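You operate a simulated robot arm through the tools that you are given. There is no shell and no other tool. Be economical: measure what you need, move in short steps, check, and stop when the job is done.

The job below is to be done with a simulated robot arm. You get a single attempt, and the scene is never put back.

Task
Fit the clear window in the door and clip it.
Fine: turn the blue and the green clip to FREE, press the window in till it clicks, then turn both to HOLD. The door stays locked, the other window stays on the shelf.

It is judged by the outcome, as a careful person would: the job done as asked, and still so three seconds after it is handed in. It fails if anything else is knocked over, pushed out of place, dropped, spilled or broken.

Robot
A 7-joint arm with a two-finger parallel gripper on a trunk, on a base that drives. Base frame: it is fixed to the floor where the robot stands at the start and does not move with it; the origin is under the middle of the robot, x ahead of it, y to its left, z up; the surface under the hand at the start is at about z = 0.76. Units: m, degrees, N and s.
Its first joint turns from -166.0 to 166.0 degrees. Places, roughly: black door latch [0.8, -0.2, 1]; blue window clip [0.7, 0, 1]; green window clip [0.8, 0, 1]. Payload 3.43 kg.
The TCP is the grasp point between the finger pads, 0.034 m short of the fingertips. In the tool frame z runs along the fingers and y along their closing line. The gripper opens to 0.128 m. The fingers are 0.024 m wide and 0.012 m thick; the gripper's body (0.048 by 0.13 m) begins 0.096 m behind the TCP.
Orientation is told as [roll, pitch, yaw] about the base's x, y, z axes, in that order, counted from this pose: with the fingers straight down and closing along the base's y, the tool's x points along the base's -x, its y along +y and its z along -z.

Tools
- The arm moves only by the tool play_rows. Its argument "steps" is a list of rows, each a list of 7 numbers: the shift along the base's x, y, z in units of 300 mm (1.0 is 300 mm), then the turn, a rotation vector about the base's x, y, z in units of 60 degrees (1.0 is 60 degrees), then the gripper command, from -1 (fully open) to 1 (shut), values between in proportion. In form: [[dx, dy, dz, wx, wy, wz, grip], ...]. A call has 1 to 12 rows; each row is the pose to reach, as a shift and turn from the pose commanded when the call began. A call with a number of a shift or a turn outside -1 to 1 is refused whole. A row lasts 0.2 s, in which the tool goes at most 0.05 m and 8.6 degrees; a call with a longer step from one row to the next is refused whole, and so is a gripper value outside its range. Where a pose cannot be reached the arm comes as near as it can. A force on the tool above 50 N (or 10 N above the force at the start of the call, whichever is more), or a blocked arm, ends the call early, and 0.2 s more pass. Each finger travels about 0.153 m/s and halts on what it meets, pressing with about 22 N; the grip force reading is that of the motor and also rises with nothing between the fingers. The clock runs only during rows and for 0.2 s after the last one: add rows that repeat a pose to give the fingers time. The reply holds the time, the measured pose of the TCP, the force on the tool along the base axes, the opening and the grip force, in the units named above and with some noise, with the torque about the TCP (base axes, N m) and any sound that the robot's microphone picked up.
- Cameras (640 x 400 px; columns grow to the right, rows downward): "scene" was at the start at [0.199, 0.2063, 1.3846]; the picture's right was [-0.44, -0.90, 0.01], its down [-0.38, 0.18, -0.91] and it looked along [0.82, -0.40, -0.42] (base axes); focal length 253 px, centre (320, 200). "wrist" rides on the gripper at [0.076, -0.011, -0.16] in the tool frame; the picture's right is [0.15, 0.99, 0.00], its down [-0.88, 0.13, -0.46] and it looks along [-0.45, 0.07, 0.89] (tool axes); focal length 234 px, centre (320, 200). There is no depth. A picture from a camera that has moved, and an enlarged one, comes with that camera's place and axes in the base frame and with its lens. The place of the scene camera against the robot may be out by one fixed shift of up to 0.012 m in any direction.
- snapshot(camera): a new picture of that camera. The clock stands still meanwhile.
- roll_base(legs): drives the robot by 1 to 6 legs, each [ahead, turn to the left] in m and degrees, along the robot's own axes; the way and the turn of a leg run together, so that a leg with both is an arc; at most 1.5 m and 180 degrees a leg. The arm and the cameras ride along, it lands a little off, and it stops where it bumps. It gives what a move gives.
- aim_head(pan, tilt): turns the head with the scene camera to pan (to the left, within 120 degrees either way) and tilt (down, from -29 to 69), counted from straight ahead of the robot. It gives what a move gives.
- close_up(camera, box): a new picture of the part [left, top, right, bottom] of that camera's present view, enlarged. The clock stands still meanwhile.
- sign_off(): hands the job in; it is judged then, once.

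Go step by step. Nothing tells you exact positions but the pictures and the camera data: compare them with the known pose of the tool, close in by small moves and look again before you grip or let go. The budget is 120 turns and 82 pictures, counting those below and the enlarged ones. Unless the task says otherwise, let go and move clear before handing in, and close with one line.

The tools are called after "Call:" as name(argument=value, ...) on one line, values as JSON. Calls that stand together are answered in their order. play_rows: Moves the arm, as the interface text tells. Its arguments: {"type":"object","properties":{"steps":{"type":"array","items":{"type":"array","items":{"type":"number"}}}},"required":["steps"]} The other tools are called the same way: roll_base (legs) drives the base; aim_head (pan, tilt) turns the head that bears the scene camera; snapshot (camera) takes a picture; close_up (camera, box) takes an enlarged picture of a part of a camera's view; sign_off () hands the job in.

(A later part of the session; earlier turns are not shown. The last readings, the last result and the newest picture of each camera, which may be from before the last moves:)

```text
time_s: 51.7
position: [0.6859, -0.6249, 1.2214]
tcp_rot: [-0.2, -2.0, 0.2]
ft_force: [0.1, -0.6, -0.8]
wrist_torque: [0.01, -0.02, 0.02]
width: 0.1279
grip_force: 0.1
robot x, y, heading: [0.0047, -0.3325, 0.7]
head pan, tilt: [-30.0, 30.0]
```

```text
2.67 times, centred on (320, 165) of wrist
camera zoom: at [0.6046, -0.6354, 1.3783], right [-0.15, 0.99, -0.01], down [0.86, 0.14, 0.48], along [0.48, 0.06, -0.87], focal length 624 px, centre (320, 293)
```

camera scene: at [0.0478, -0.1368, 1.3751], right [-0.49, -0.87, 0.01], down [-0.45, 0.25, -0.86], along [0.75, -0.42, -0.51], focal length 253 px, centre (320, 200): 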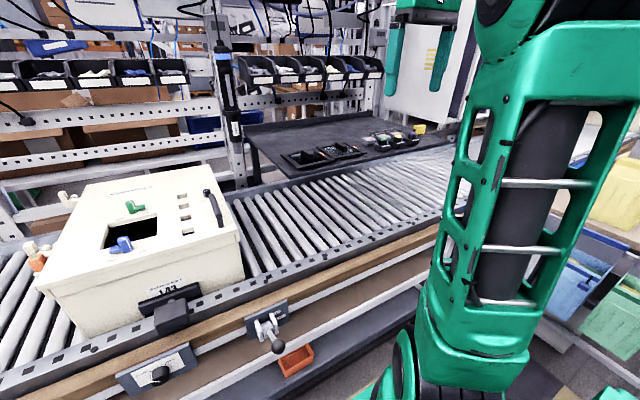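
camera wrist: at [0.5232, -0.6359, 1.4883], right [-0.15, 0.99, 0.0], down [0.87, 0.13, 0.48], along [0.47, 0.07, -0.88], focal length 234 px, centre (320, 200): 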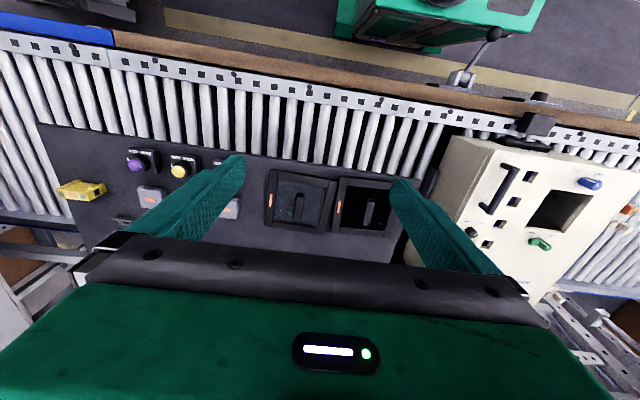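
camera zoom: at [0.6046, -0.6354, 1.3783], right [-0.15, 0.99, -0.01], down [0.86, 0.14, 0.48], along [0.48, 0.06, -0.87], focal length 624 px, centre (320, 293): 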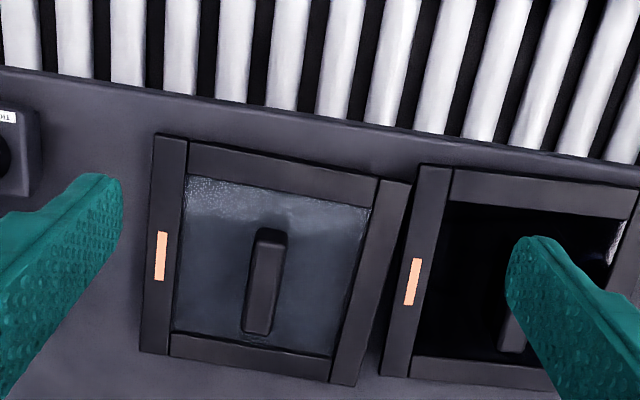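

Call:
play_rows(steps=[[0.14, -0.03, 0, 0, 0.03, -0.042, -1], [0.28, -0.07, -0.05, 0, 0.03, -0.042, -1], [0.28, -0.07, -0.18, 0, 0.03, -0.042, -0.5], [0.28, -0.07, -0.18, 0, 0.03, -0.042, -0.2]])

Call:
close_up(camera="wrist", box=[200, 90, 440, 240])

Call:
close_up(camera="scene", box=[280, 100, 440, 200])

```text
time_s: 52.7
position: [0.7691, -0.6461, 1.1665]
tcp_rot: [-0.1, -0.3, -2.3]
ft_force: [0.4, 0.1, 0.1]
wrist_torque: [-0.01, 0.0, 0.03]
width: 0.077
grip_force: 0.0
robot x, y, heading: [0.0038, -0.3355, 0.2]
head pan, tilt: [-30.0, 30.0]
```

```text
2.67 times, centred on (320, 165) of wrist
camera zoom: at [0.691, -0.6531, 1.3241], right [-0.11, 0.99, 0.0], down [0.88, 0.1, 0.46], along [0.46, 0.05, -0.89], focal length 624 px, centre (320, 293)
```

zoom: 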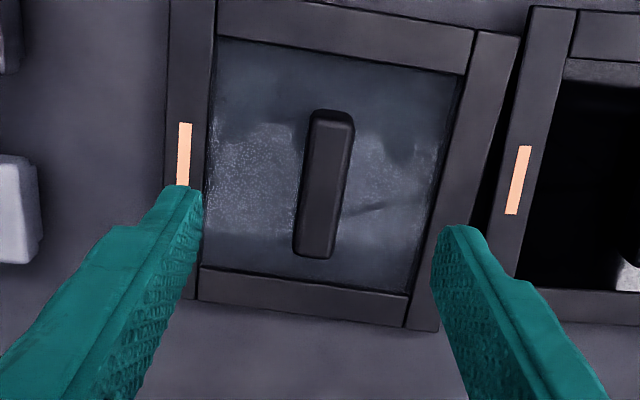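

```text
4.00 times, centred on (360, 150) of scene
camera zoom: at [0.1985, -0.1357, 1.3751], right [-0.49, -0.87, 0.01], down [-0.45, 0.25, -0.86], along [0.75, -0.43, -0.51], focal length 1012 px, centre (160, 400)
```

zoom: 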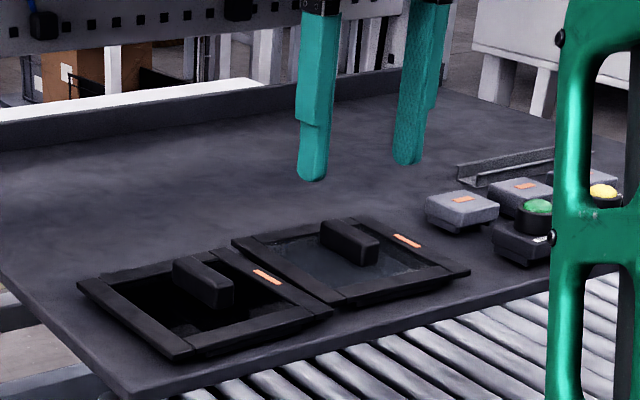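

Call:
play_rows(steps=[[0, 0.005, -0.08, 0, 0, 0, 0.2], [0, 0.005, -0.16, 0, 0, 0, 0.4], [0, 0.005, -0.208, 0, 0, 0, 0.4], [0, 0.005, -0.208, 0, 0, 0, 0.4]])

Call:
close_up(camera="wrist", box=[200, 90, 440, 240])

Call:
close_up(camera="scene", box=[280, 100, 440, 200])

```text
time_s: 53.7
position: [0.7683, -0.6438, 1.1013]
tcp_rot: [0.0, -0.3, -2.4]
ft_force: [0.8, -0.3, -0.2]
wrist_torque: [-0.01, 0.0, 0.01]
width: 0.0387
grip_force: 0.1
robot x, y, heading: [0.0105, -0.3342, 0.6]
head pan, tilt: [-30.0, 30.0]
```

```text
2.67 times, centred on (320, 165) of wrist
camera zoom: at [0.6915, -0.6515, 1.2604], right [-0.11, 0.99, 0.0], down [0.88, 0.1, 0.46], along [0.46, 0.05, -0.89], focal length 624 px, centre (320, 293)
```

zoom: 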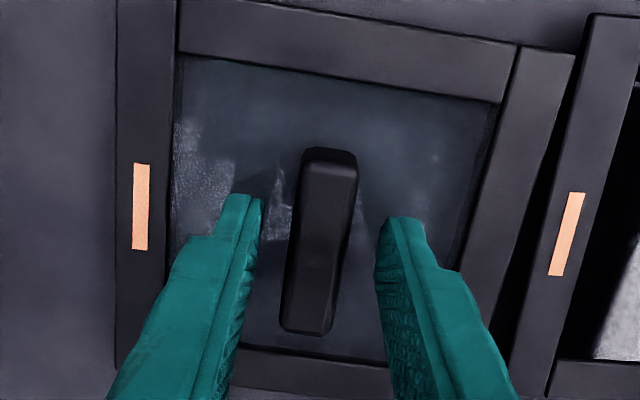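

```text
4.00 times, centred on (360, 150) of scene
camera zoom: at [0.1986, -0.1357, 1.3751], right [-0.49, -0.87, 0.01], down [-0.45, 0.25, -0.86], along [0.75, -0.43, -0.51], focal length 1012 px, centre (160, 400)
```

zoom: 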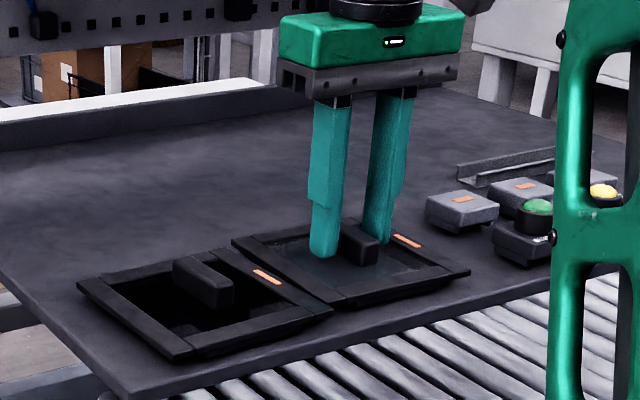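

Call:
play_rows(steps=[[0, 0, 0, 0, 0, 0, 1], [0, 0, 0, 0, 0, 0, 1], [0, 0, 0, 0, 0, 0, 1], [0, 0, 0.05, 0, 0, 0, 1], [0, 0, 0.1, 0, 0, 0, 1], [0, 0, 0.2, 0, 0, 0, 1], [0, 0, 0.2, 0, 0, 0, 1]])

Call:
close_up(camera="wrist", box=[200, 90, 440, 240])

Call:
close_up(camera="scene", box=[280, 80, 440, 180])

```text
time_s: 55.3
position: [0.7688, -0.6464, 1.1636]
tcp_rot: [-0.1, -0.4, -2.3]
ft_force: [0.2, -0.5, -1.2]
wrist_torque: [0.04, 0.04, 0.01]
width: 0.0175
grip_force: 22.2
robot x, y, heading: [0.0055, -0.3372, 0.5]
head pan, tilt: [-30.0, 30.0]
```

```text
2.67 times, centred on (320, 165) of wrist
camera zoom: at [0.6911, -0.6524, 1.3221], right [-0.11, 0.99, 0.0], down [0.88, 0.1, 0.46], along [0.46, 0.05, -0.89], focal length 624 px, centre (320, 293)
```

zoom: 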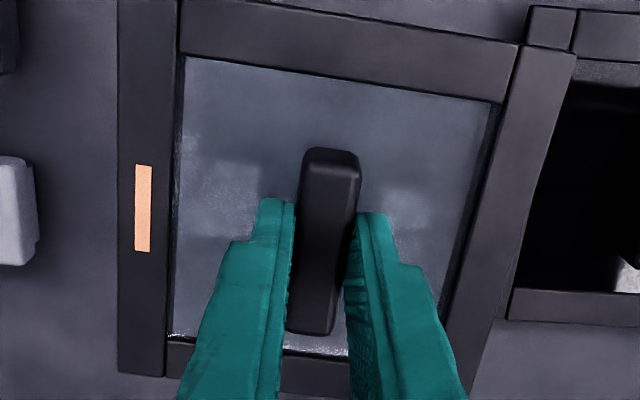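

```text
4.00 times, centred on (360, 130) of scene
camera zoom: at [0.1987, -0.1357, 1.3751], right [-0.49, -0.87, 0.01], down [-0.45, 0.25, -0.86], along [0.75, -0.43, -0.51], focal length 1012 px, centre (160, 480)
```

zoom: 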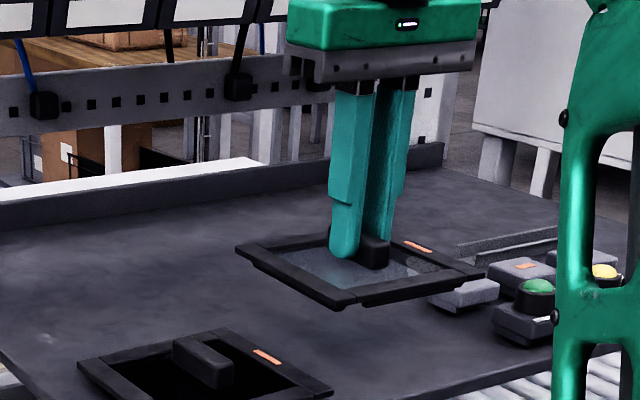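

The clear window is held squarely. I carry it at z≈1.22 with x pulled back to 0.69, well clear of the hanging tool.

Call:
play_rows(steps=[[-0.07, 0, 0.06, 0, 0, 0, 1], [-0.15, 0.04, 0.12, 0, 0, 0.02, 1], [-0.23, 0.12, 0.19, 0, 0, 0.042, 1], [-0.26, 0.23, 0.19, 0, 0, 0.042, 1], [-0.26, 0.34, 0.19, 0, 0, 0.042, 1], [-0.26, 0.45, 0.19, 0, 0, 0.042, 1], [-0.26, 0.56, 0.19, 0, 0, 0.042, 1], [-0.26, 0.67, 0.19, 0, 0, 0.042, 1], [-0.26, 0.78, 0.19, 0, 0, 0.042, 1], [-0.26, 0.89, 0.19, 0, 0, 0.042, 1], [-0.26, 1, 0.19, 0, 0, 0.042, 1]])

Call:
play_rows(steps=[[0, 0.11, 0, 0, 0, 0, 1], [0, 0.22, 0, 0, 0, 0, 1], [0, 0.33, 0, 0, 0, 0, 1], [0, 0.44, 0, 0, 0, 0, 1], [0, 0.55, 0, 0, 0, 0, 1], [0, 0.66, 0, 0, 0, 0, 1], [0, 0.77, 0, 0, 0, 0, 1], [0, 0.88, 0, 0, 0, 0, 1], [0, 1, 0, 0, 0, 0, 1], [0, 1, 0, 0, 0, 0, 1]])

Call:
snapshot(camera="scene")

```text
time_s: 57.7
position: [0.6924, -0.3448, 1.2212]
tcp_rot: [-0.3, -0.3, 0.2]
ft_force: [0.1, 0.0, -1.2]
wrist_torque: [0.01, 0.02, -0.01]
width: 0.0173
grip_force: 21.8
robot x, y, heading: [0.0084, -0.3367, 0.6]
head pan, tilt: [-30.0, 30.0]
```

```text
time_s: 59.9
position: [0.693, -0.0455, 1.2201]
tcp_rot: [0.0, -0.3, 0.2]
ft_force: [0.1, 0.1, -1.8]
wrist_torque: [0.0, -0.03, -0.05]
width: 0.0173
grip_force: 22.0
robot x, y, heading: [0.0081, -0.3344, 0.6]
head pan, tilt: [-30.0, 30.0]
```

```text
36 pictures are left
camera scene: at [0.1986, -0.1357, 1.3751], right [-0.49, -0.87, 0.01], down [-0.45, 0.25, -0.86], along [0.75, -0.43, -0.51], focal length 253 px, centre (320, 200)
```

scene: 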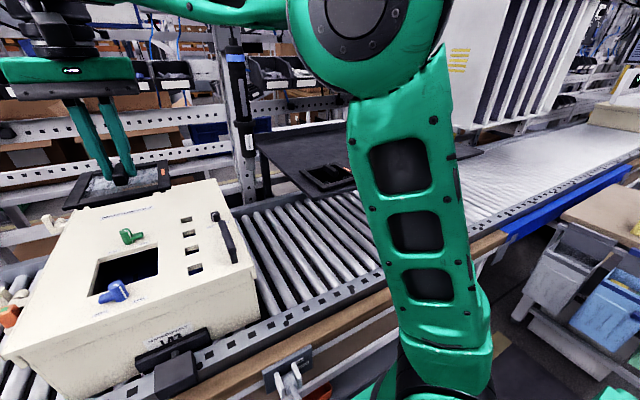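

Call:
play_rows(steps=[[0.05, 0.1, -0.05, 0, 0, 0, 1], [0.12, 0.2, -0.15, 0, 0, 0, 1], [0.18, 0.22, -0.28, 0, 0, 0, 1], [0.18, 0.22, -0.36, 0, 0, 0, 1], [0.18, 0.22, -0.36, 0, 0, 0, 1]])

Call:
aim_head(pan=10, tilt=26)

Call:
snapshot(camera="scene")

Call:
snapshot(camera="wrist")

```text
time_s: 61.1
position: [0.7479, 0.021, 1.1096]
tcp_rot: [0.0, -0.3, 0.2]
ft_force: [-0.1, 0.7, -1.4]
wrist_torque: [0.01, 0.02, 0.0]
width: 0.0174
grip_force: 22.4
robot x, y, heading: [0.0041, -0.3348, 0.5]
head pan, tilt: [-30.0, 30.0]
```

```text
time_s: 62.2
position: [0.7476, 0.0221, 1.1115]
tcp_rot: [0.0, -0.3, 0.3]
ft_force: [-0.3, 0.1, -1.4]
wrist_torque: [-0.02, -0.01, -0.03]
width: 0.0173
grip_force: 22.2
robot x, y, heading: [0.007, -0.3353, 0.6]
head pan, tilt: [10.0, 26.0]
```

```text
35 pictures are left
camera scene: at [0.2103, -0.0744, 1.3813], right [0.18, -0.98, 0.0], down [-0.44, -0.08, -0.89], along [0.88, 0.16, -0.45], focal length 253 px, centre (320, 200)
```

scene: 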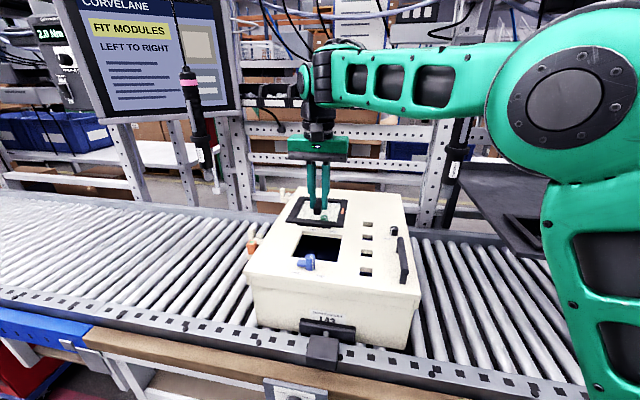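

```text
34 pictures are left
camera wrist: at [0.6696, 0.0109, 1.2691], right [-0.15, 0.99, 0.0], down [0.88, 0.13, 0.46], along [0.45, 0.07, -0.89], focal length 234 px, centre (320, 200)
```

wrist: 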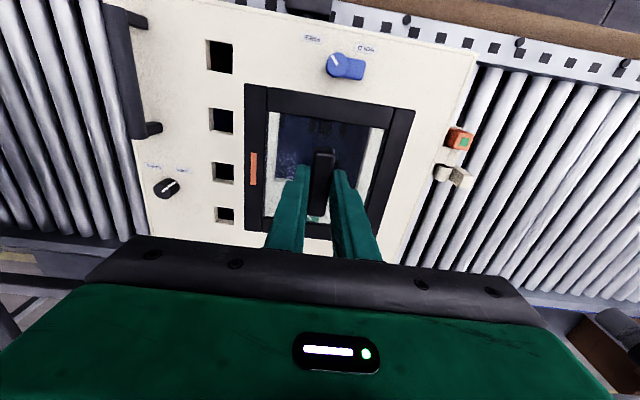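

Call:
close_up(camera="wrist", box=[220, 20, 460, 260])

Call:
close_up(camera="scene", box=[240, 170, 416, 280])

```text
1.67 times, centred on (340, 140) of wrist
camera zoom: at [0.6696, 0.0109, 1.2691], right [-0.15, 0.99, 0.0], down [0.88, 0.13, 0.46], along [0.45, 0.07, -0.89], focal length 390 px, centre (287, 300)
```

zoom: 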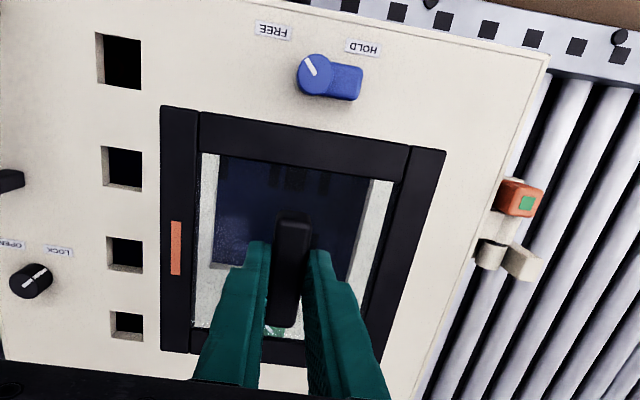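

```text
3.64 times, centred on (328, 225) of scene
camera zoom: at [0.2103, -0.0744, 1.3813], right [0.18, -0.98, 0.0], down [-0.44, -0.08, -0.89], along [0.88, 0.16, -0.45], focal length 920 px, centre (291, 109)
```

zoom: 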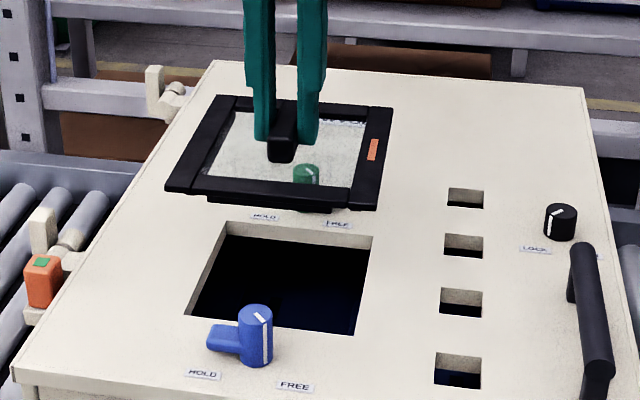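

Call:
play_rows(steps=[[0, 0, -0.1, 0, 0, 0, 1], [0, 0, -0.2, 0, 0, 0, 1], [0, 0, -0.235, 0, 0, 0, 1], [0, 0, -0.235, 0, 0, 0, 1]])

Call:
close_up(camera="wrist", box=[220, 20, 460, 260])

Call:
close_up(camera="scene", box=[270, 185, 366, 280])

```text
time_s: 63.2
position: [0.7475, 0.0232, 1.0411]
tcp_rot: [-0.1, -0.2, 0.2]
ft_force: [-0.1, -0.1, -1.1]
wrist_torque: [-0.03, -0.01, 0.02]
width: 0.0173
grip_force: 21.9
robot x, y, heading: [0.0057, -0.3387, 0.6]
head pan, tilt: [10.0, 26.0]
```

```text
1.67 times, centred on (340, 140) of wrist
camera zoom: at [0.6699, 0.0118, 1.1992], right [-0.15, 0.99, 0.0], down [0.88, 0.13, 0.46], along [0.46, 0.07, -0.89], focal length 390 px, centre (287, 300)
```

zoom: 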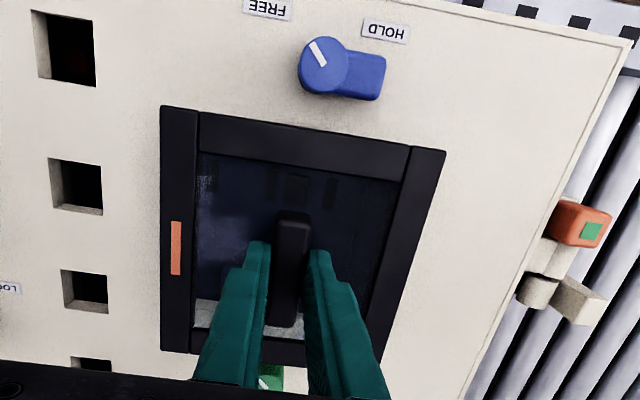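

```text
4.21 times, centred on (318, 232) of scene
camera zoom: at [0.2103, -0.0743, 1.3813], right [0.18, -0.98, 0.0], down [-0.44, -0.08, -0.89], along [0.88, 0.16, -0.45], focal length 1065 px, centre (328, 63)
```

zoom: 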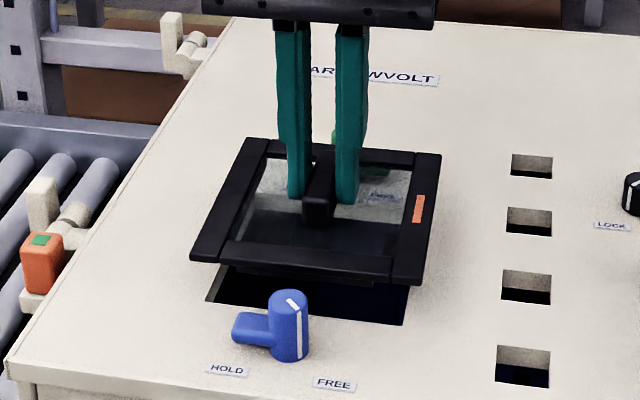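

Alignment agrees to about 1–2 mm. I lower gently and watch the force.

Call:
play_rows(steps=[[0, 0, -0.015, 0, 0, 0, 1], [0, 0, -0.03, 0, 0, 0, 1], [0, 0, -0.045, 0, 0, 0, 1], [0, 0, -0.055, 0, 0, 0, 1], [0, 0, -0.055, 0, 0, 0, 1]])

Call:
close_up(camera="scene", box=[270, 185, 366, 280])

```text
time_s: 64.4
position: [0.7469, 0.0219, 1.025]
tcp_rot: [-0.1, -0.2, 0.2]
ft_force: [0.1, -0.8, -1.4]
wrist_torque: [0.0, 0.0, 0.01]
width: 0.0176
grip_force: 22.1
robot x, y, heading: [0.0065, -0.3415, 0.5]
head pan, tilt: [10.0, 26.0]
```

```text
4.21 times, centred on (318, 232) of scene
camera zoom: at [0.2103, -0.0743, 1.3813], right [0.18, -0.98, 0.0], down [-0.44, -0.08, -0.89], along [0.88, 0.16, -0.45], focal length 1065 px, centre (328, 63)
```

zoom: 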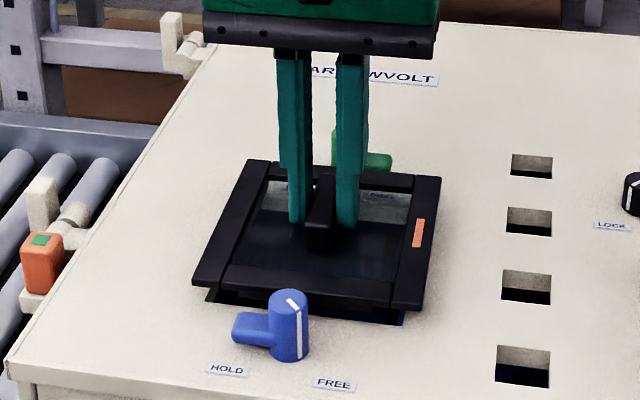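

Call:
play_rows(steps=[[0, 0.003, -0.01, 0, 0, 0, 1], [0, 0.003, -0.02, 0, 0, 0, 1], [0, 0.003, -0.03, 0, 0, 0, 1], [0, 0.003, -0.03, 0, 0, 0, 1]])

Call:
close_up(camera="scene", box=[280, 205, 350, 275])

```text
time_s: 65.4
position: [0.7468, 0.0216, 1.0159]
tcp_rot: [-0.1, -0.3, 0.3]
ft_force: [-0.4, -1.2, -0.6]
wrist_torque: [0.0, 0.02, 0.01]
width: 0.0174
grip_force: 21.9
robot x, y, heading: [0.0033, -0.335, 0.4]
head pan, tilt: [10.0, 26.0]
```

```text
5.71 times, centred on (315, 240) of scene
camera zoom: at [0.2103, -0.0743, 1.3813], right [0.18, -0.98, 0.0], down [-0.44, -0.08, -0.89], along [0.88, 0.16, -0.45], focal length 1445 px, centre (349, -29)
```

zoom: 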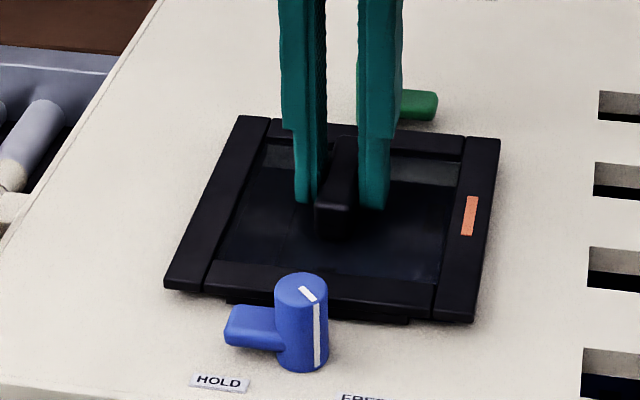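

Call:
play_rows(steps=[[0, 0, -0.007, 0, 0, 0, 1], [0, 0, -0.014, 0, 0, 0, 1], [0, 0, -0.021, 0, 0, 0, 1], [0, 0, -0.021, 0, 0, 0, 1]])

Call:
close_up(camera="scene", box=[280, 205, 350, 275])

```text
time_s: 66.4
position: [0.7481, 0.0234, 1.0072]
tcp_rot: [0.0, -0.4, 0.2]
ft_force: [19.7, 9.3, -7.1]
wrist_torque: [0.25, -0.54, -0.18]
width: 0.0177
grip_force: 21.4
robot x, y, heading: [0.005, -0.3329, 0.3]
head pan, tilt: [10.0, 26.0]
```

```text
5.71 times, centred on (315, 240) of scene
camera zoom: at [0.2113, -0.0739, 1.3811], right [0.18, -0.98, 0.0], down [-0.44, -0.08, -0.89], along [0.88, 0.16, -0.45], focal length 1445 px, centre (349, -29)
```

zoom: 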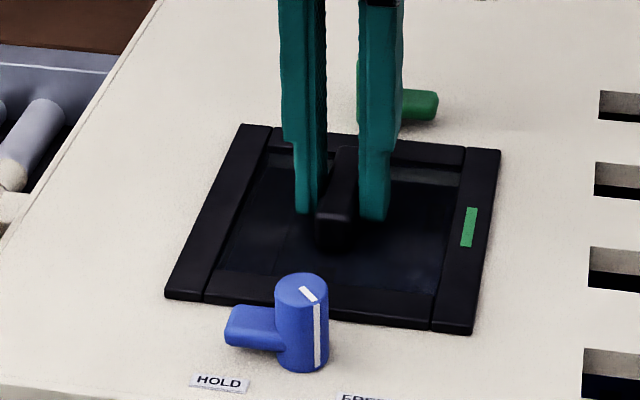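

The mark on the window turned green and it sits nearly flush, but no click was reported; I ease the side load and press a little more.

Call:
play_rows(steps=[[0.004, 0.002, -0.006, 0, 0, 0, 1], [0.004, 0.002, -0.012, 0, 0, 0, 1], [0.004, 0.002, -0.018, 0, 0, 0, 1], [0.004, 0.002, -0.018, 0, 0, 0, 1]])

Call:
close_up(camera="scene", box=[280, 205, 350, 275])

```text
time_s: 67.4
position: [0.7466, 0.0225, 1.0056]
tcp_rot: [0.0, -0.2, 0.3]
ft_force: [0.4, -2.6, 21.8]
wrist_torque: [-0.03, 0.03, -0.23]
width: 0.0174
grip_force: 22.3
robot x, y, heading: [0.0069, -0.3334, 0.5]
head pan, tilt: [10.0, 26.0]
```

```text
5.71 times, centred on (315, 240) of scene
camera zoom: at [0.2096, -0.0748, 1.3815], right [0.18, -0.98, 0.0], down [-0.44, -0.08, -0.89], along [0.88, 0.16, -0.45], focal length 1445 px, centre (349, -29)
```

zoom: 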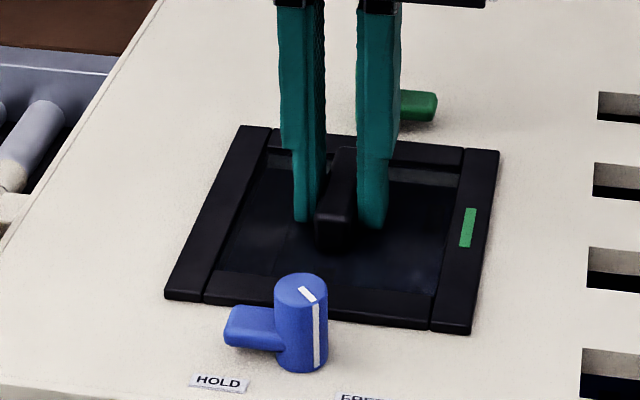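

Call:
play_rows(steps=[[0, 0, -0.008, 0, 0, 0, 1], [0, 0, -0.014, 0, 0, 0, 1], [0, 0, -0.014, 0, 0, 0, 1]])

```text
time_s: 68.0
position: [0.7348, 0.0228, 1.0121]
tcp_rot: [0.1, -1.1, 0.2]
ft_force: [6.5, -2.3, -3.6]
wrist_torque: [-0.4, -1.35, -0.54]
width: 0.0177
grip_force: 22.1
robot x, y, heading: [0.0075, -0.3359, 0.3]
head pan, tilt: [10.0, 26.0]
stopped in row 2: the force on the tool passed its limit at 54 N (the readings are from after the stop); the commanded pose is now the measured one
```

Call:
close_up(camera="scene", box=[270, 195, 366, 275])

Call:
close_up(camera="wrist", box=[200, 20, 440, 260])

```text
5.00 times, centred on (318, 235) of scene
camera zoom: at [0.2111, -0.0743, 1.3812], right [0.18, -0.98, 0.0], down [-0.44, -0.08, -0.89], along [0.88, 0.16, -0.45], focal length 1265 px, centre (330, 25)
```

zoom: 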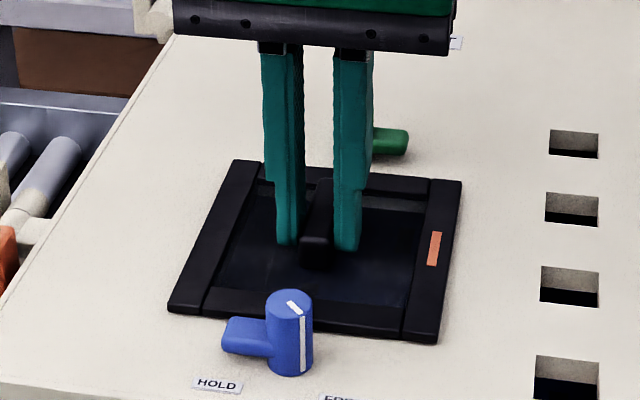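

```text
1.67 times, centred on (320, 140) of wrist
camera zoom: at [0.6551, 0.0116, 1.1696], right [-0.15, 0.99, 0.0], down [0.87, 0.13, 0.47], along [0.47, 0.07, -0.88], focal length 390 px, centre (320, 300)
```

zoom: 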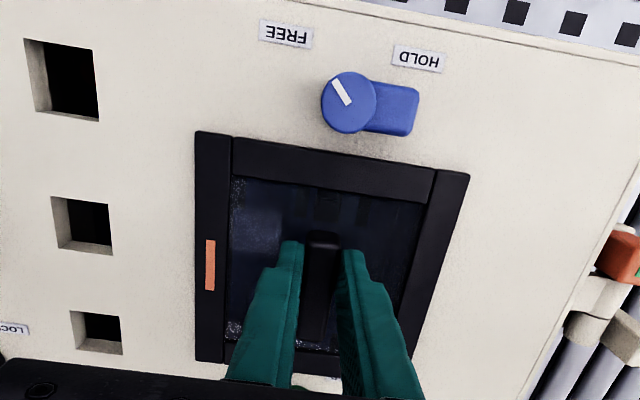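

The hand slipped along the handle under the load while the window stayed in its seat, though its mark went back to orange. I let go and look closely before pressing again.

Call:
play_rows(steps=[[0, 0, 0, 0, 0, 0, 0.4], [0, 0, 0, 0, 0, 0, 0.4], [0, 0, 0.12, 0, 0, 0, 0.4], [0, 0, 0.25, 0, 0.015, 0, 0.4], [0, 0, 0.25, 0, 0.015, 0, 0.4]])

Call:
close_up(camera="scene", box=[275, 205, 355, 270])

Call:
close_up(camera="wrist", box=[200, 20, 440, 260])

```text
time_s: 69.2
position: [0.7359, 0.0248, 1.0891]
tcp_rot: [0.1, -0.3, 0.2]
ft_force: [-1.0, 0.5, -0.6]
wrist_torque: [-0.03, -0.02, 0.0]
width: 0.0384
grip_force: 0.0
robot x, y, heading: [0.0085, -0.3316, 0.5]
head pan, tilt: [10.0, 26.0]
```

```text
6.15 times, centred on (315, 238) of scene
camera zoom: at [0.2103, -0.0743, 1.3813], right [0.18, -0.98, 0.0], down [-0.44, -0.08, -0.89], along [0.88, 0.16, -0.45], focal length 1556 px, centre (351, -31)
```

zoom: 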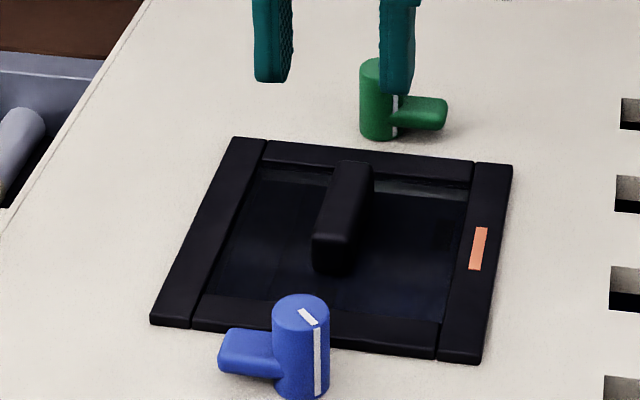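

```text
1.67 times, centred on (320, 140) of wrist
camera zoom: at [0.6579, 0.0124, 1.2473], right [-0.15, 0.99, 0.0], down [0.88, 0.13, 0.46], along [0.45, 0.07, -0.89], focal length 390 px, centre (320, 300)
```

zoom: 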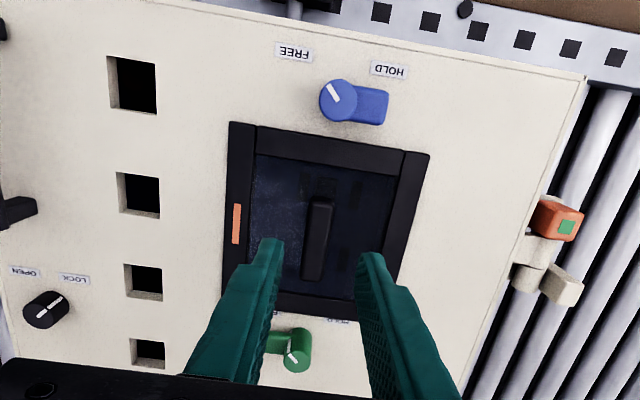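

Call:
play_rows(steps=[[0.037, -0.006, 0, 0, 0, 0, 1], [0.037, -0.006, -0.05, 0, 0, 0, 1], [0.037, -0.006, -0.12, 0, 0, 0, 1], [0.037, -0.006, -0.165, 0, 0, 0, 1], [0.037, -0.006, -0.165, 0, 0, 0, 1]])

Call:
close_up(camera="scene", box=[275, 205, 355, 270])

```text
time_s: 70.4
position: [0.7467, 0.0216, 1.0386]
tcp_rot: [0.1, -0.3, 0.2]
ft_force: [0.3, 0.3, -0.2]
wrist_torque: [0.02, 0.0, -0.02]
width: 0.0002
grip_force: 21.3
robot x, y, heading: [0.0062, -0.3332, 0.5]
head pan, tilt: [10.0, 26.0]
```

```text
6.15 times, centred on (315, 238) of scene
camera zoom: at [0.2102, -0.0743, 1.3813], right [0.18, -0.98, 0.0], down [-0.44, -0.08, -0.89], along [0.88, 0.16, -0.45], focal length 1556 px, centre (351, -31)
```

zoom: 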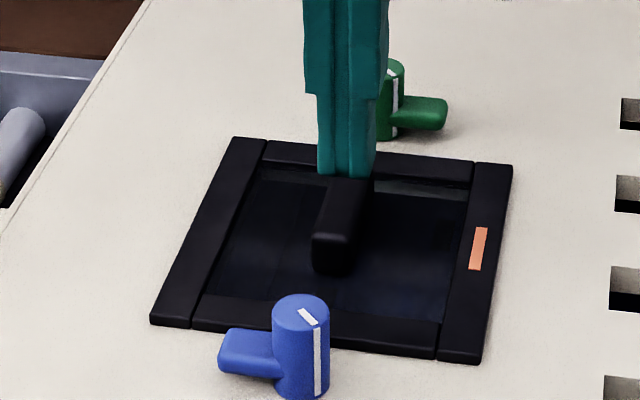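

Call:
play_rows(steps=[[-0.01, 0, -0.005, 0, 0, 0, 1], [-0.01, 0, -0.01, 0, 0, 0, 1], [-0.01, 0, -0.015, 0, 0, 0, 1], [-0.01, 0, -0.02, 0, 0, 0, 1], [-0.01, 0, -0.023, 0, 0, 0, 1], [-0.01, 0, -0.026, 0, 0, 0, 1], [-0.01, 0, -0.029, 0, 0, 0, 1], [-0.01, 0, -0.029, 0, 0, 0, 1]])

Call:
close_up(camera="scene", box=[275, 205, 355, 270])

```text
time_s: 72.2
position: [0.7432, 0.0207, 1.0292]
tcp_rot: [0.1, -0.3, 0.2]
ft_force: [0.2, -0.2, 0.1]
wrist_torque: [-0.03, -0.02, -0.02]
width: 0.0003
grip_force: 22.0
robot x, y, heading: [0.006, -0.3361, 0.5]
head pan, tilt: [10.0, 26.0]
```

```text
6.15 times, centred on (315, 238) of scene
camera zoom: at [0.2103, -0.0744, 1.3813], right [0.18, -0.98, 0.0], down [-0.44, -0.08, -0.89], along [0.88, 0.16, -0.45], focal length 1556 px, centre (351, -31)
```

zoom: 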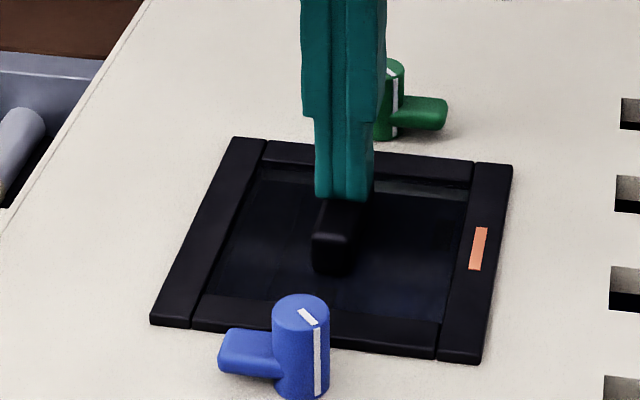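

Call:
play_rows(steps=[[0, 0.003, -0.004, 0, 0, 0, 1], [0, 0.003, -0.008, 0, 0, 0, 1], [0, 0.003, -0.012, 0, 0, 0, 1], [0, 0.003, -0.016, 0, 0, 0, 1], [0, 0.003, -0.019, 0, 0, 0, 1], [0, 0.003, -0.022, 0, 0, 0, 1], [0, 0.003, -0.025, 0, 0, 0, 1], [0, 0.003, -0.025, 0, 0, 0, 1]])

Call:
close_up(camera="scene", box=[275, 205, 355, 270])

```text
time_s: 74.0
position: [0.7446, 0.0205, 1.0252]
tcp_rot: [0.4, -0.6, 0.1]
ft_force: [15.4, -5.1, 36.0]
wrist_torque: [-0.18, -0.42, -0.01]
width: 0.0001
grip_force: 21.9
robot x, y, heading: [0.0057, -0.3353, 0.7]
head pan, tilt: [10.0, 26.0]
```

```text
6.15 times, centred on (315, 238) of scene
camera zoom: at [0.2097, -0.0751, 1.3816], right [0.18, -0.98, 0.0], down [-0.44, -0.08, -0.89], along [0.88, 0.16, -0.45], focal length 1556 px, centre (351, -31)
```

zoom: 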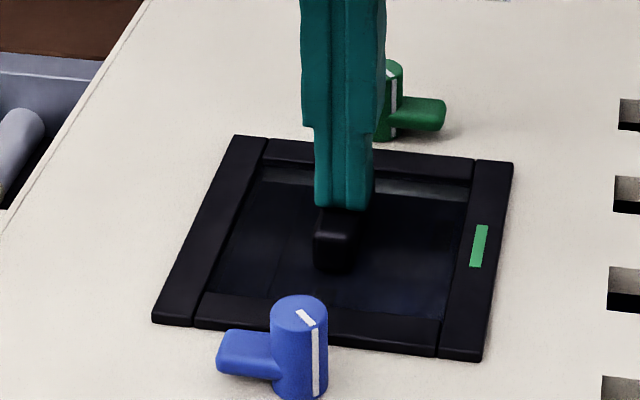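

Call:
play_rows(steps=[[0.004, 0, -0.002, 0, 0, 0, 1], [0.004, 0, -0.005, 0, 0, 0, 1], [0.004, 0, -0.005, 0, 0, 0, 1]])

Call:
play_rows(steps=[[0, 0, 0.03, 0, 0, 0, 1], [0, 0, 0.1, 0, 0, 0, 1], [0, 0, 0.2, 0, 0, 0, 0.5], [0, 0, 0.2, 0, 0, 0, 0.4]])

Call:
close_up(camera="scene", box=[275, 205, 355, 270])

```text
time_s: 74.5
position: [0.7324, 0.0216, 1.0332]
tcp_rot: [0.3, -1.1, 0.2]
ft_force: [1.8, -0.7, -1.4]
wrist_torque: [0.02, 0.16, 0.02]
width: 0.0
grip_force: 22.5
robot x, y, heading: [0.0037, -0.3368, 0.5]
head pan, tilt: [10.0, 26.0]
stopped in row 2: the force on the tool passed its limit at 51 N (the readings are from after the stop); the commanded pose is now the measured one
```

```text
time_s: 75.5
position: [0.7311, 0.0202, 1.0938]
tcp_rot: [0.3, -1.2, 0.2]
ft_force: [-0.6, -1.2, 0.1]
wrist_torque: [-0.03, 0.03, -0.03]
width: 0.0384
grip_force: 0.1
robot x, y, heading: [0.0094, -0.3301, 0.4]
head pan, tilt: [10.0, 26.0]
```

```text
6.15 times, centred on (315, 238) of scene
camera zoom: at [0.2103, -0.0743, 1.3813], right [0.18, -0.98, 0.0], down [-0.44, -0.08, -0.89], along [0.88, 0.16, -0.45], focal length 1556 px, centre (351, -31)
```

zoom: 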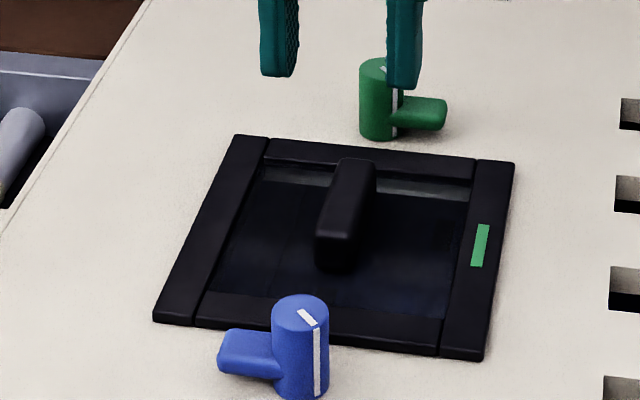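

The window stays green after letting go: it is seated. Now the clips: blue first, turning the hand to yaw 90 above it.

Call:
play_rows(steps=[[-0.04, 0, 0.02, 0, 0, 0.125, 0.2], [-0.08, 0, 0.02, 0, 0, 0.25, 0.2], [-0.12, 0, 0.02, 0, 0, 0.375, 0.2], [-0.16, 0, 0.02, 0, 0, 0.5, 0.2], [-0.2, 0, 0.02, 0, 0, 0.625, 0.2], [-0.24, 0, 0.02, 0, 0, 0.75, 0.2], [-0.25, 0, 0.02, 0, 0, 0.875, 0.2], [-0.25, 0, 0.02, 0, 0, 1, 0.2]])

Call:
play_rows(steps=[[0, 0, 0, 0, 0, 0.125, 0.2], [0, 0, 0, 0, 0, 0.25, 0.2], [0, 0, 0, 0, 0, 0.375, 0.2], [0, 0, 0, 0, 0, 0.5, 0.2], [0, 0, 0, 0, 0, 0.5, 0.2]])

Call:
close_up(camera="wrist", box=[200, 70, 440, 220])

```text
time_s: 77.3
position: [0.6559, 0.0213, 1.0982]
tcp_rot: [0.4, -1.4, 60.4]
ft_force: [0.1, 0.2, 0.2]
wrist_torque: [0.0, -0.01, -0.02]
width: 0.0511
grip_force: 0.1
robot x, y, heading: [0.006, -0.3321, 0.4]
head pan, tilt: [10.0, 26.0]
```

```text
time_s: 78.5
position: [0.6563, 0.022, 1.1001]
tcp_rot: [0.4, -1.3, 90.3]
ft_force: [-0.2, -0.6, -1.0]
wrist_torque: [-0.01, -0.02, 0.0]
width: 0.0513
grip_force: 0.0
robot x, y, heading: [0.0067, -0.333, 0.4]
head pan, tilt: [10.0, 26.0]
```

```text
2.67 times, centred on (320, 145) of wrist
camera zoom: at [0.669, -0.057, 1.2559], right [-0.99, -0.15, 0.0], down [-0.13, 0.87, 0.48], along [-0.08, 0.47, -0.88], focal length 624 px, centre (320, 347)
```

zoom: 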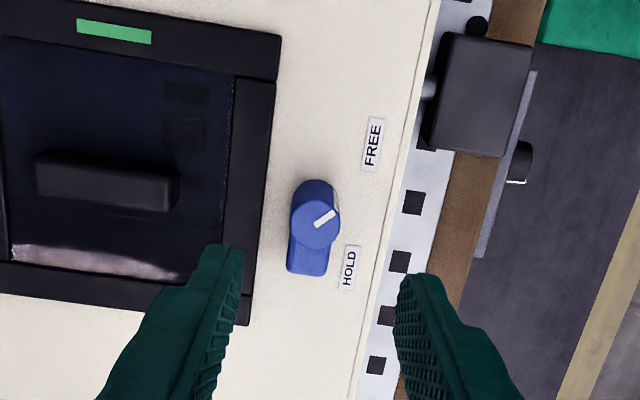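

Call:
play_rows(steps=[[0, -0.003, -0.12, 0, 0.01, 0, 0.45], [0, -0.003, -0.2, 0, 0.02, 0, 0.5], [0, -0.003, -0.275, 0, 0.02, 0, 0.5], [0, -0.003, -0.275, 0, 0.02, 0, 0.5]])

Call:
close_up(camera="wrist", box=[200, 70, 440, 220])

Call:
close_up(camera="scene", box=[275, 205, 355, 285])

```text
time_s: 79.5
position: [0.6572, 0.0201, 1.0183]
tcp_rot: [1.5, -1.3, 90.3]
ft_force: [-0.3, 0.2, 0.9]
wrist_torque: [0.02, -0.01, -0.03]
width: 0.0318
grip_force: 0.0
robot x, y, heading: [0.0074, -0.3357, 0.5]
head pan, tilt: [10.0, 26.0]
```

```text
2.67 times, centred on (320, 145) of wrist
camera zoom: at [0.6725, -0.059, 1.1742], right [-0.99, -0.15, 0.02], down [-0.12, 0.87, 0.48], along [-0.09, 0.47, -0.88], focal length 624 px, centre (320, 347)
```

zoom: 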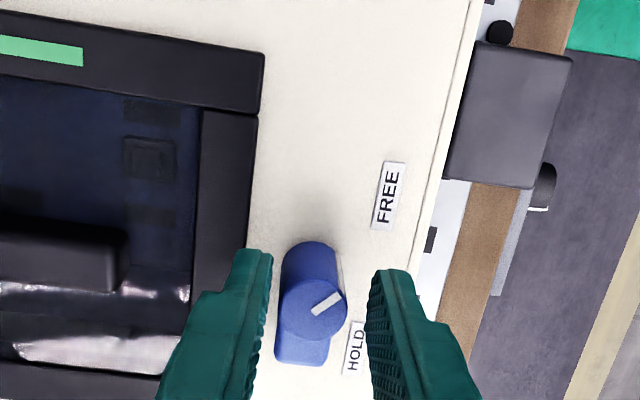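

```text
5.00 times, centred on (315, 245) of scene
camera zoom: at [0.2103, -0.0744, 1.3813], right [0.18, -0.98, 0.0], down [-0.44, -0.08, -0.89], along [0.88, 0.16, -0.45], focal length 1265 px, centre (345, -25)
```

zoom: 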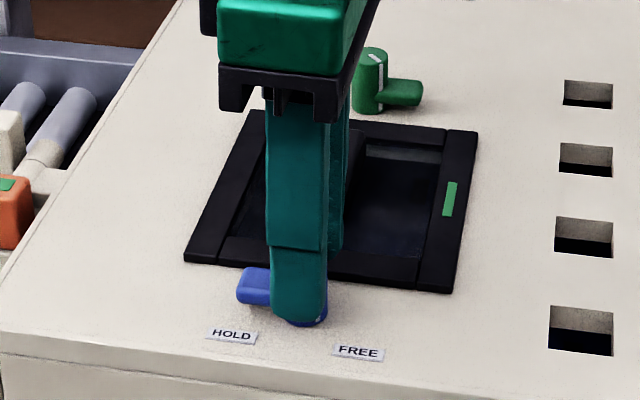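

Call:
play_rows(steps=[[0.003, 0, 0, 0, 0, 0, 1], [0.003, 0, 0, 0, 0, 0, 1], [0.003, 0, 0, 0, 0, -0.125, 1], [0.003, 0, 0, 0, 0, -0.25, 1], [0.003, 0, 0, 0, 0, -0.375, 1], [0.003, 0, 0, 0, 0, -0.5, 1]])

Call:
close_up(camera="scene", box=[275, 205, 355, 285])

```text
time_s: 80.9
position: [0.6582, 0.0205, 1.0186]
tcp_rot: [1.7, -1.3, 60.0]
ft_force: [-0.8, -8.7, 15.5]
wrist_torque: [-0.45, -0.25, 0.04]
width: 0.0216
grip_force: 21.6
robot x, y, heading: [0.0035, -0.3348, 0.5]
head pan, tilt: [10.0, 26.0]
```

```text
5.00 times, centred on (315, 245) of scene
camera zoom: at [0.2098, -0.0749, 1.3815], right [0.18, -0.98, 0.0], down [-0.44, -0.08, -0.89], along [0.88, 0.16, -0.45], focal length 1265 px, centre (345, -25)
```

zoom: 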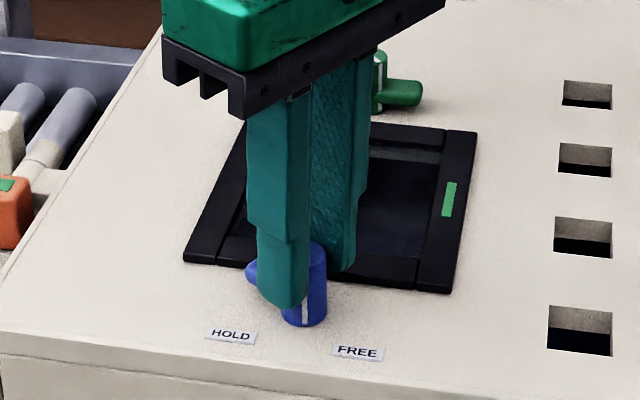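

Call:
play_rows(steps=[[0, 0, 0.002, 0, 0, -0.125, 1], [0, 0, 0.002, 0, 0, -0.25, 1], [0, 0, 0.002, 0, 0, -0.375, 1], [0, 0, 0.002, 0, 0, -0.5, 1], [0, 0, 0.002, 0, 0, -0.625, 1], [0, 0, 0.002, 0, 0, -0.75, 1]])

Call:
play_rows(steps=[[0, 0, 0, 0, 0, -0.125, 1], [0, 0, 0, 0, 0, -0.25, 1], [0, 0, 0, 0, 0, -0.25, 1]])

Call:
close_up(camera="wrist", box=[200, 70, 440, 220])

```text
time_s: 82.3
position: [0.6566, 0.021, 1.0168]
tcp_rot: [1.6, -1.5, 15.0]
ft_force: [-12.3, 0.7, 16.7]
wrist_torque: [-0.26, 0.19, 0.06]
width: 0.0216
grip_force: 21.6
robot x, y, heading: [0.0016, -0.3311, 0.9]
head pan, tilt: [10.0, 26.0]
```

```text
time_s: 83.1
position: [0.6562, 0.0216, 1.0164]
tcp_rot: [1.6, -1.3, 0.1]
ft_force: [-11.9, 11.5, 15.7]
wrist_torque: [0.03, 0.33, 0.04]
width: 0.0214
grip_force: 21.8
robot x, y, heading: [0.0086, -0.3355, 0.5]
head pan, tilt: [10.0, 26.0]
```

```text
2.67 times, centred on (320, 145) of wrist
camera zoom: at [0.5762, 0.0067, 1.1736], right [-0.15, 0.99, 0.02], down [0.87, 0.12, 0.48], along [0.47, 0.09, -0.88], focal length 624 px, centre (320, 347)
```

zoom: 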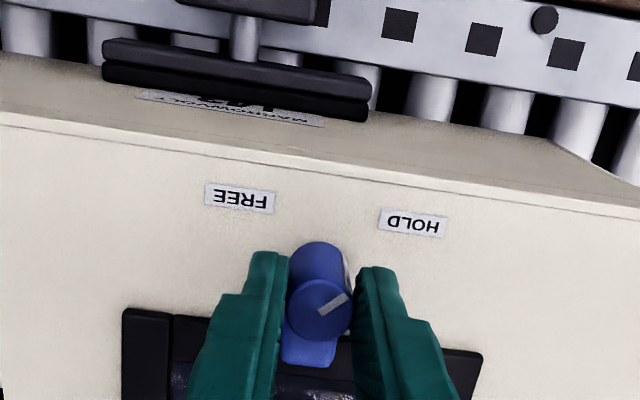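

Call:
play_rows(steps=[[0, 0, 0, 0, 0, 0, 0.4], [0, 0, 0, 0, 0, 0, 0.4], [0, 0, 0.12, 0, 0, 0, 0.3], [0, 0, 0.27, -0.027, 0.022, 0, 0.2], [0.1, 0, 0.27, -0.027, 0.022, 0, 0.2], [0.2, 0, 0.27, -0.027, 0.022, 0, 0.2], [0.3, 0, 0.27, -0.027, 0.022, 0, 0.2], [0.3, 0, 0.27, -0.027, 0.022, 0, 0.2]])

Call:
play_rows(steps=[[0.05, 0, 0, 0, 0, 0.125, 0.2], [0.1, 0, 0, 0, 0, 0.25, 0.2], [0.15, 0, 0, 0, 0, 0.375, 0.2], [0.2, 0, 0, 0, 0, 0.5, 0.2], [0.25, 0, 0, 0, 0, 0.625, 0.2], [0.31, 0, 0, 0, 0, 0.75, 0.2], [0.31, 0, 0, 0, 0, 0.875, 0.2], [0.31, 0, 0, 0, 0, 1, 0.2]])

Call:
play_rows(steps=[[0, 0, 0, 0, 0, 0.125, 0.2], [0, 0, 0, 0, 0, 0.25, 0.2], [0, 0, 0, 0, 0, 0.375, 0.2], [0, 0, 0, 0, 0, 0.5, 0.2], [0, 0, 0, 0, 0, 0.5, 0.2]])

Call:
close_up(camera="wrist", box=[200, 70, 440, 220])

Call:
close_up(camera="scene", box=[255, 185, 365, 285])

```text
time_s: 84.9
position: [0.749, 0.0204, 1.0988]
tcp_rot: [-0.1, 0.1, 0.2]
ft_force: [-0.4, 0.2, 0.1]
wrist_torque: [0.0, -0.02, -0.05]
width: 0.0512
grip_force: 0.1
robot x, y, heading: [0.0032, -0.3345, 0.6]
head pan, tilt: [10.0, 26.0]
```

```text
time_s: 86.7
position: [0.8417, 0.0211, 1.0998]
tcp_rot: [0.0, 0.0, 60.3]
ft_force: [0.1, 0.1, 1.1]
wrist_torque: [-0.01, -0.03, 0.01]
width: 0.0511
grip_force: 0.1
robot x, y, heading: [0.0055, -0.3341, 0.3]
head pan, tilt: [10.0, 26.0]
```

```text
time_s: 87.9
position: [0.843, 0.0211, 1.0977]
tcp_rot: [0.0, -0.1, 90.2]
ft_force: [0.8, -0.3, 1.2]
wrist_torque: [-0.01, 0.0, -0.02]
width: 0.0509
grip_force: 0.0
robot x, y, heading: [0.0062, -0.3347, 0.4]
head pan, tilt: [10.0, 26.0]
```

```text
2.67 times, centred on (320, 145) of wrist
camera zoom: at [0.8531, -0.0541, 1.2567], right [-0.99, -0.15, 0.0], down [-0.13, 0.88, 0.46], along [-0.07, 0.45, -0.89], focal length 624 px, centre (320, 347)
```

zoom: 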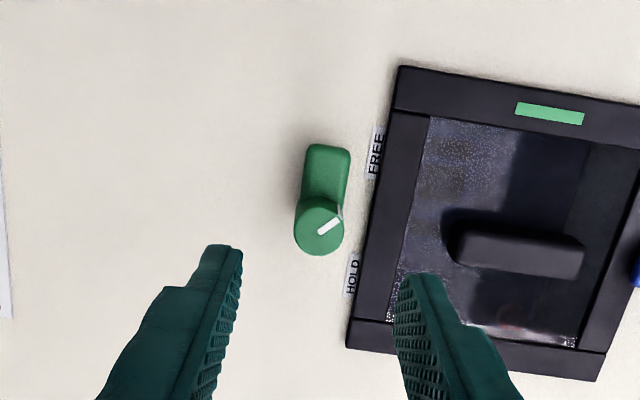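

```text
4.00 times, centred on (310, 235) of scene
camera zoom: at [0.2104, -0.0744, 1.3813], right [0.18, -0.98, 0.0], down [-0.44, -0.08, -0.89], along [0.88, 0.16, -0.45], focal length 1012 px, centre (360, 60)
```

zoom: 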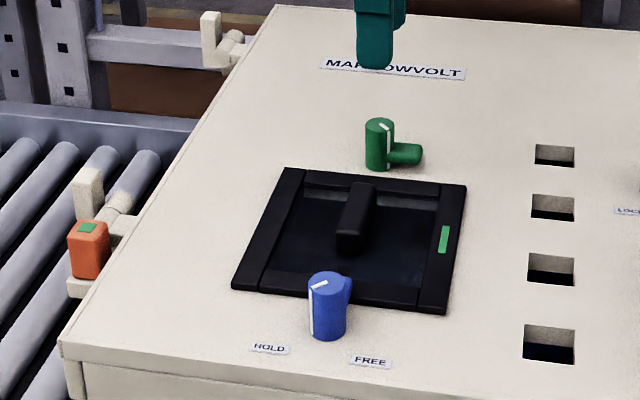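

Call:
play_rows(steps=[[-0.003, -0.005, -0.12, 0, 0, 0, 0.4], [-0.003, -0.005, -0.2, 0, 0, 0, 0.5], [-0.003, -0.005, -0.267, 0, 0, 0, 0.5], [-0.003, -0.005, -0.267, 0, 0, 0, 0.5]])

Call:
close_up(camera="wrist", box=[200, 70, 440, 220])

```text
time_s: 88.9
position: [0.8424, 0.0189, 1.0164]
tcp_rot: [0.0, 0.1, 90.2]
ft_force: [-0.3, 0.6, 0.5]
wrist_torque: [-0.01, -0.01, 0.01]
width: 0.0318
grip_force: 0.0
robot x, y, heading: [0.005, -0.3317, 0.4]
head pan, tilt: [10.0, 26.0]
```

```text
2.67 times, centred on (320, 145) of wrist
camera zoom: at [0.8532, -0.0563, 1.1753], right [-0.99, -0.15, 0.0], down [-0.13, 0.88, 0.46], along [-0.07, 0.45, -0.89], focal length 624 px, centre (320, 347)
```

zoom: 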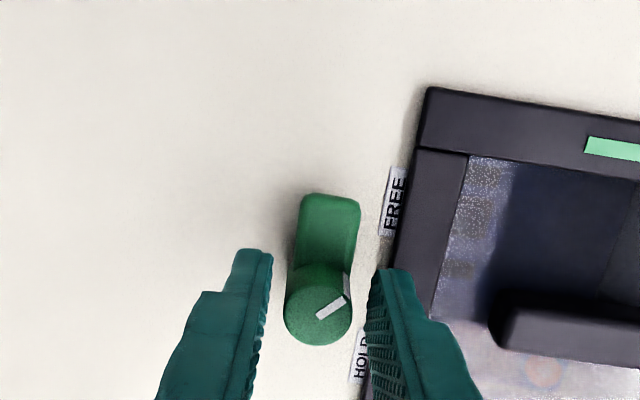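

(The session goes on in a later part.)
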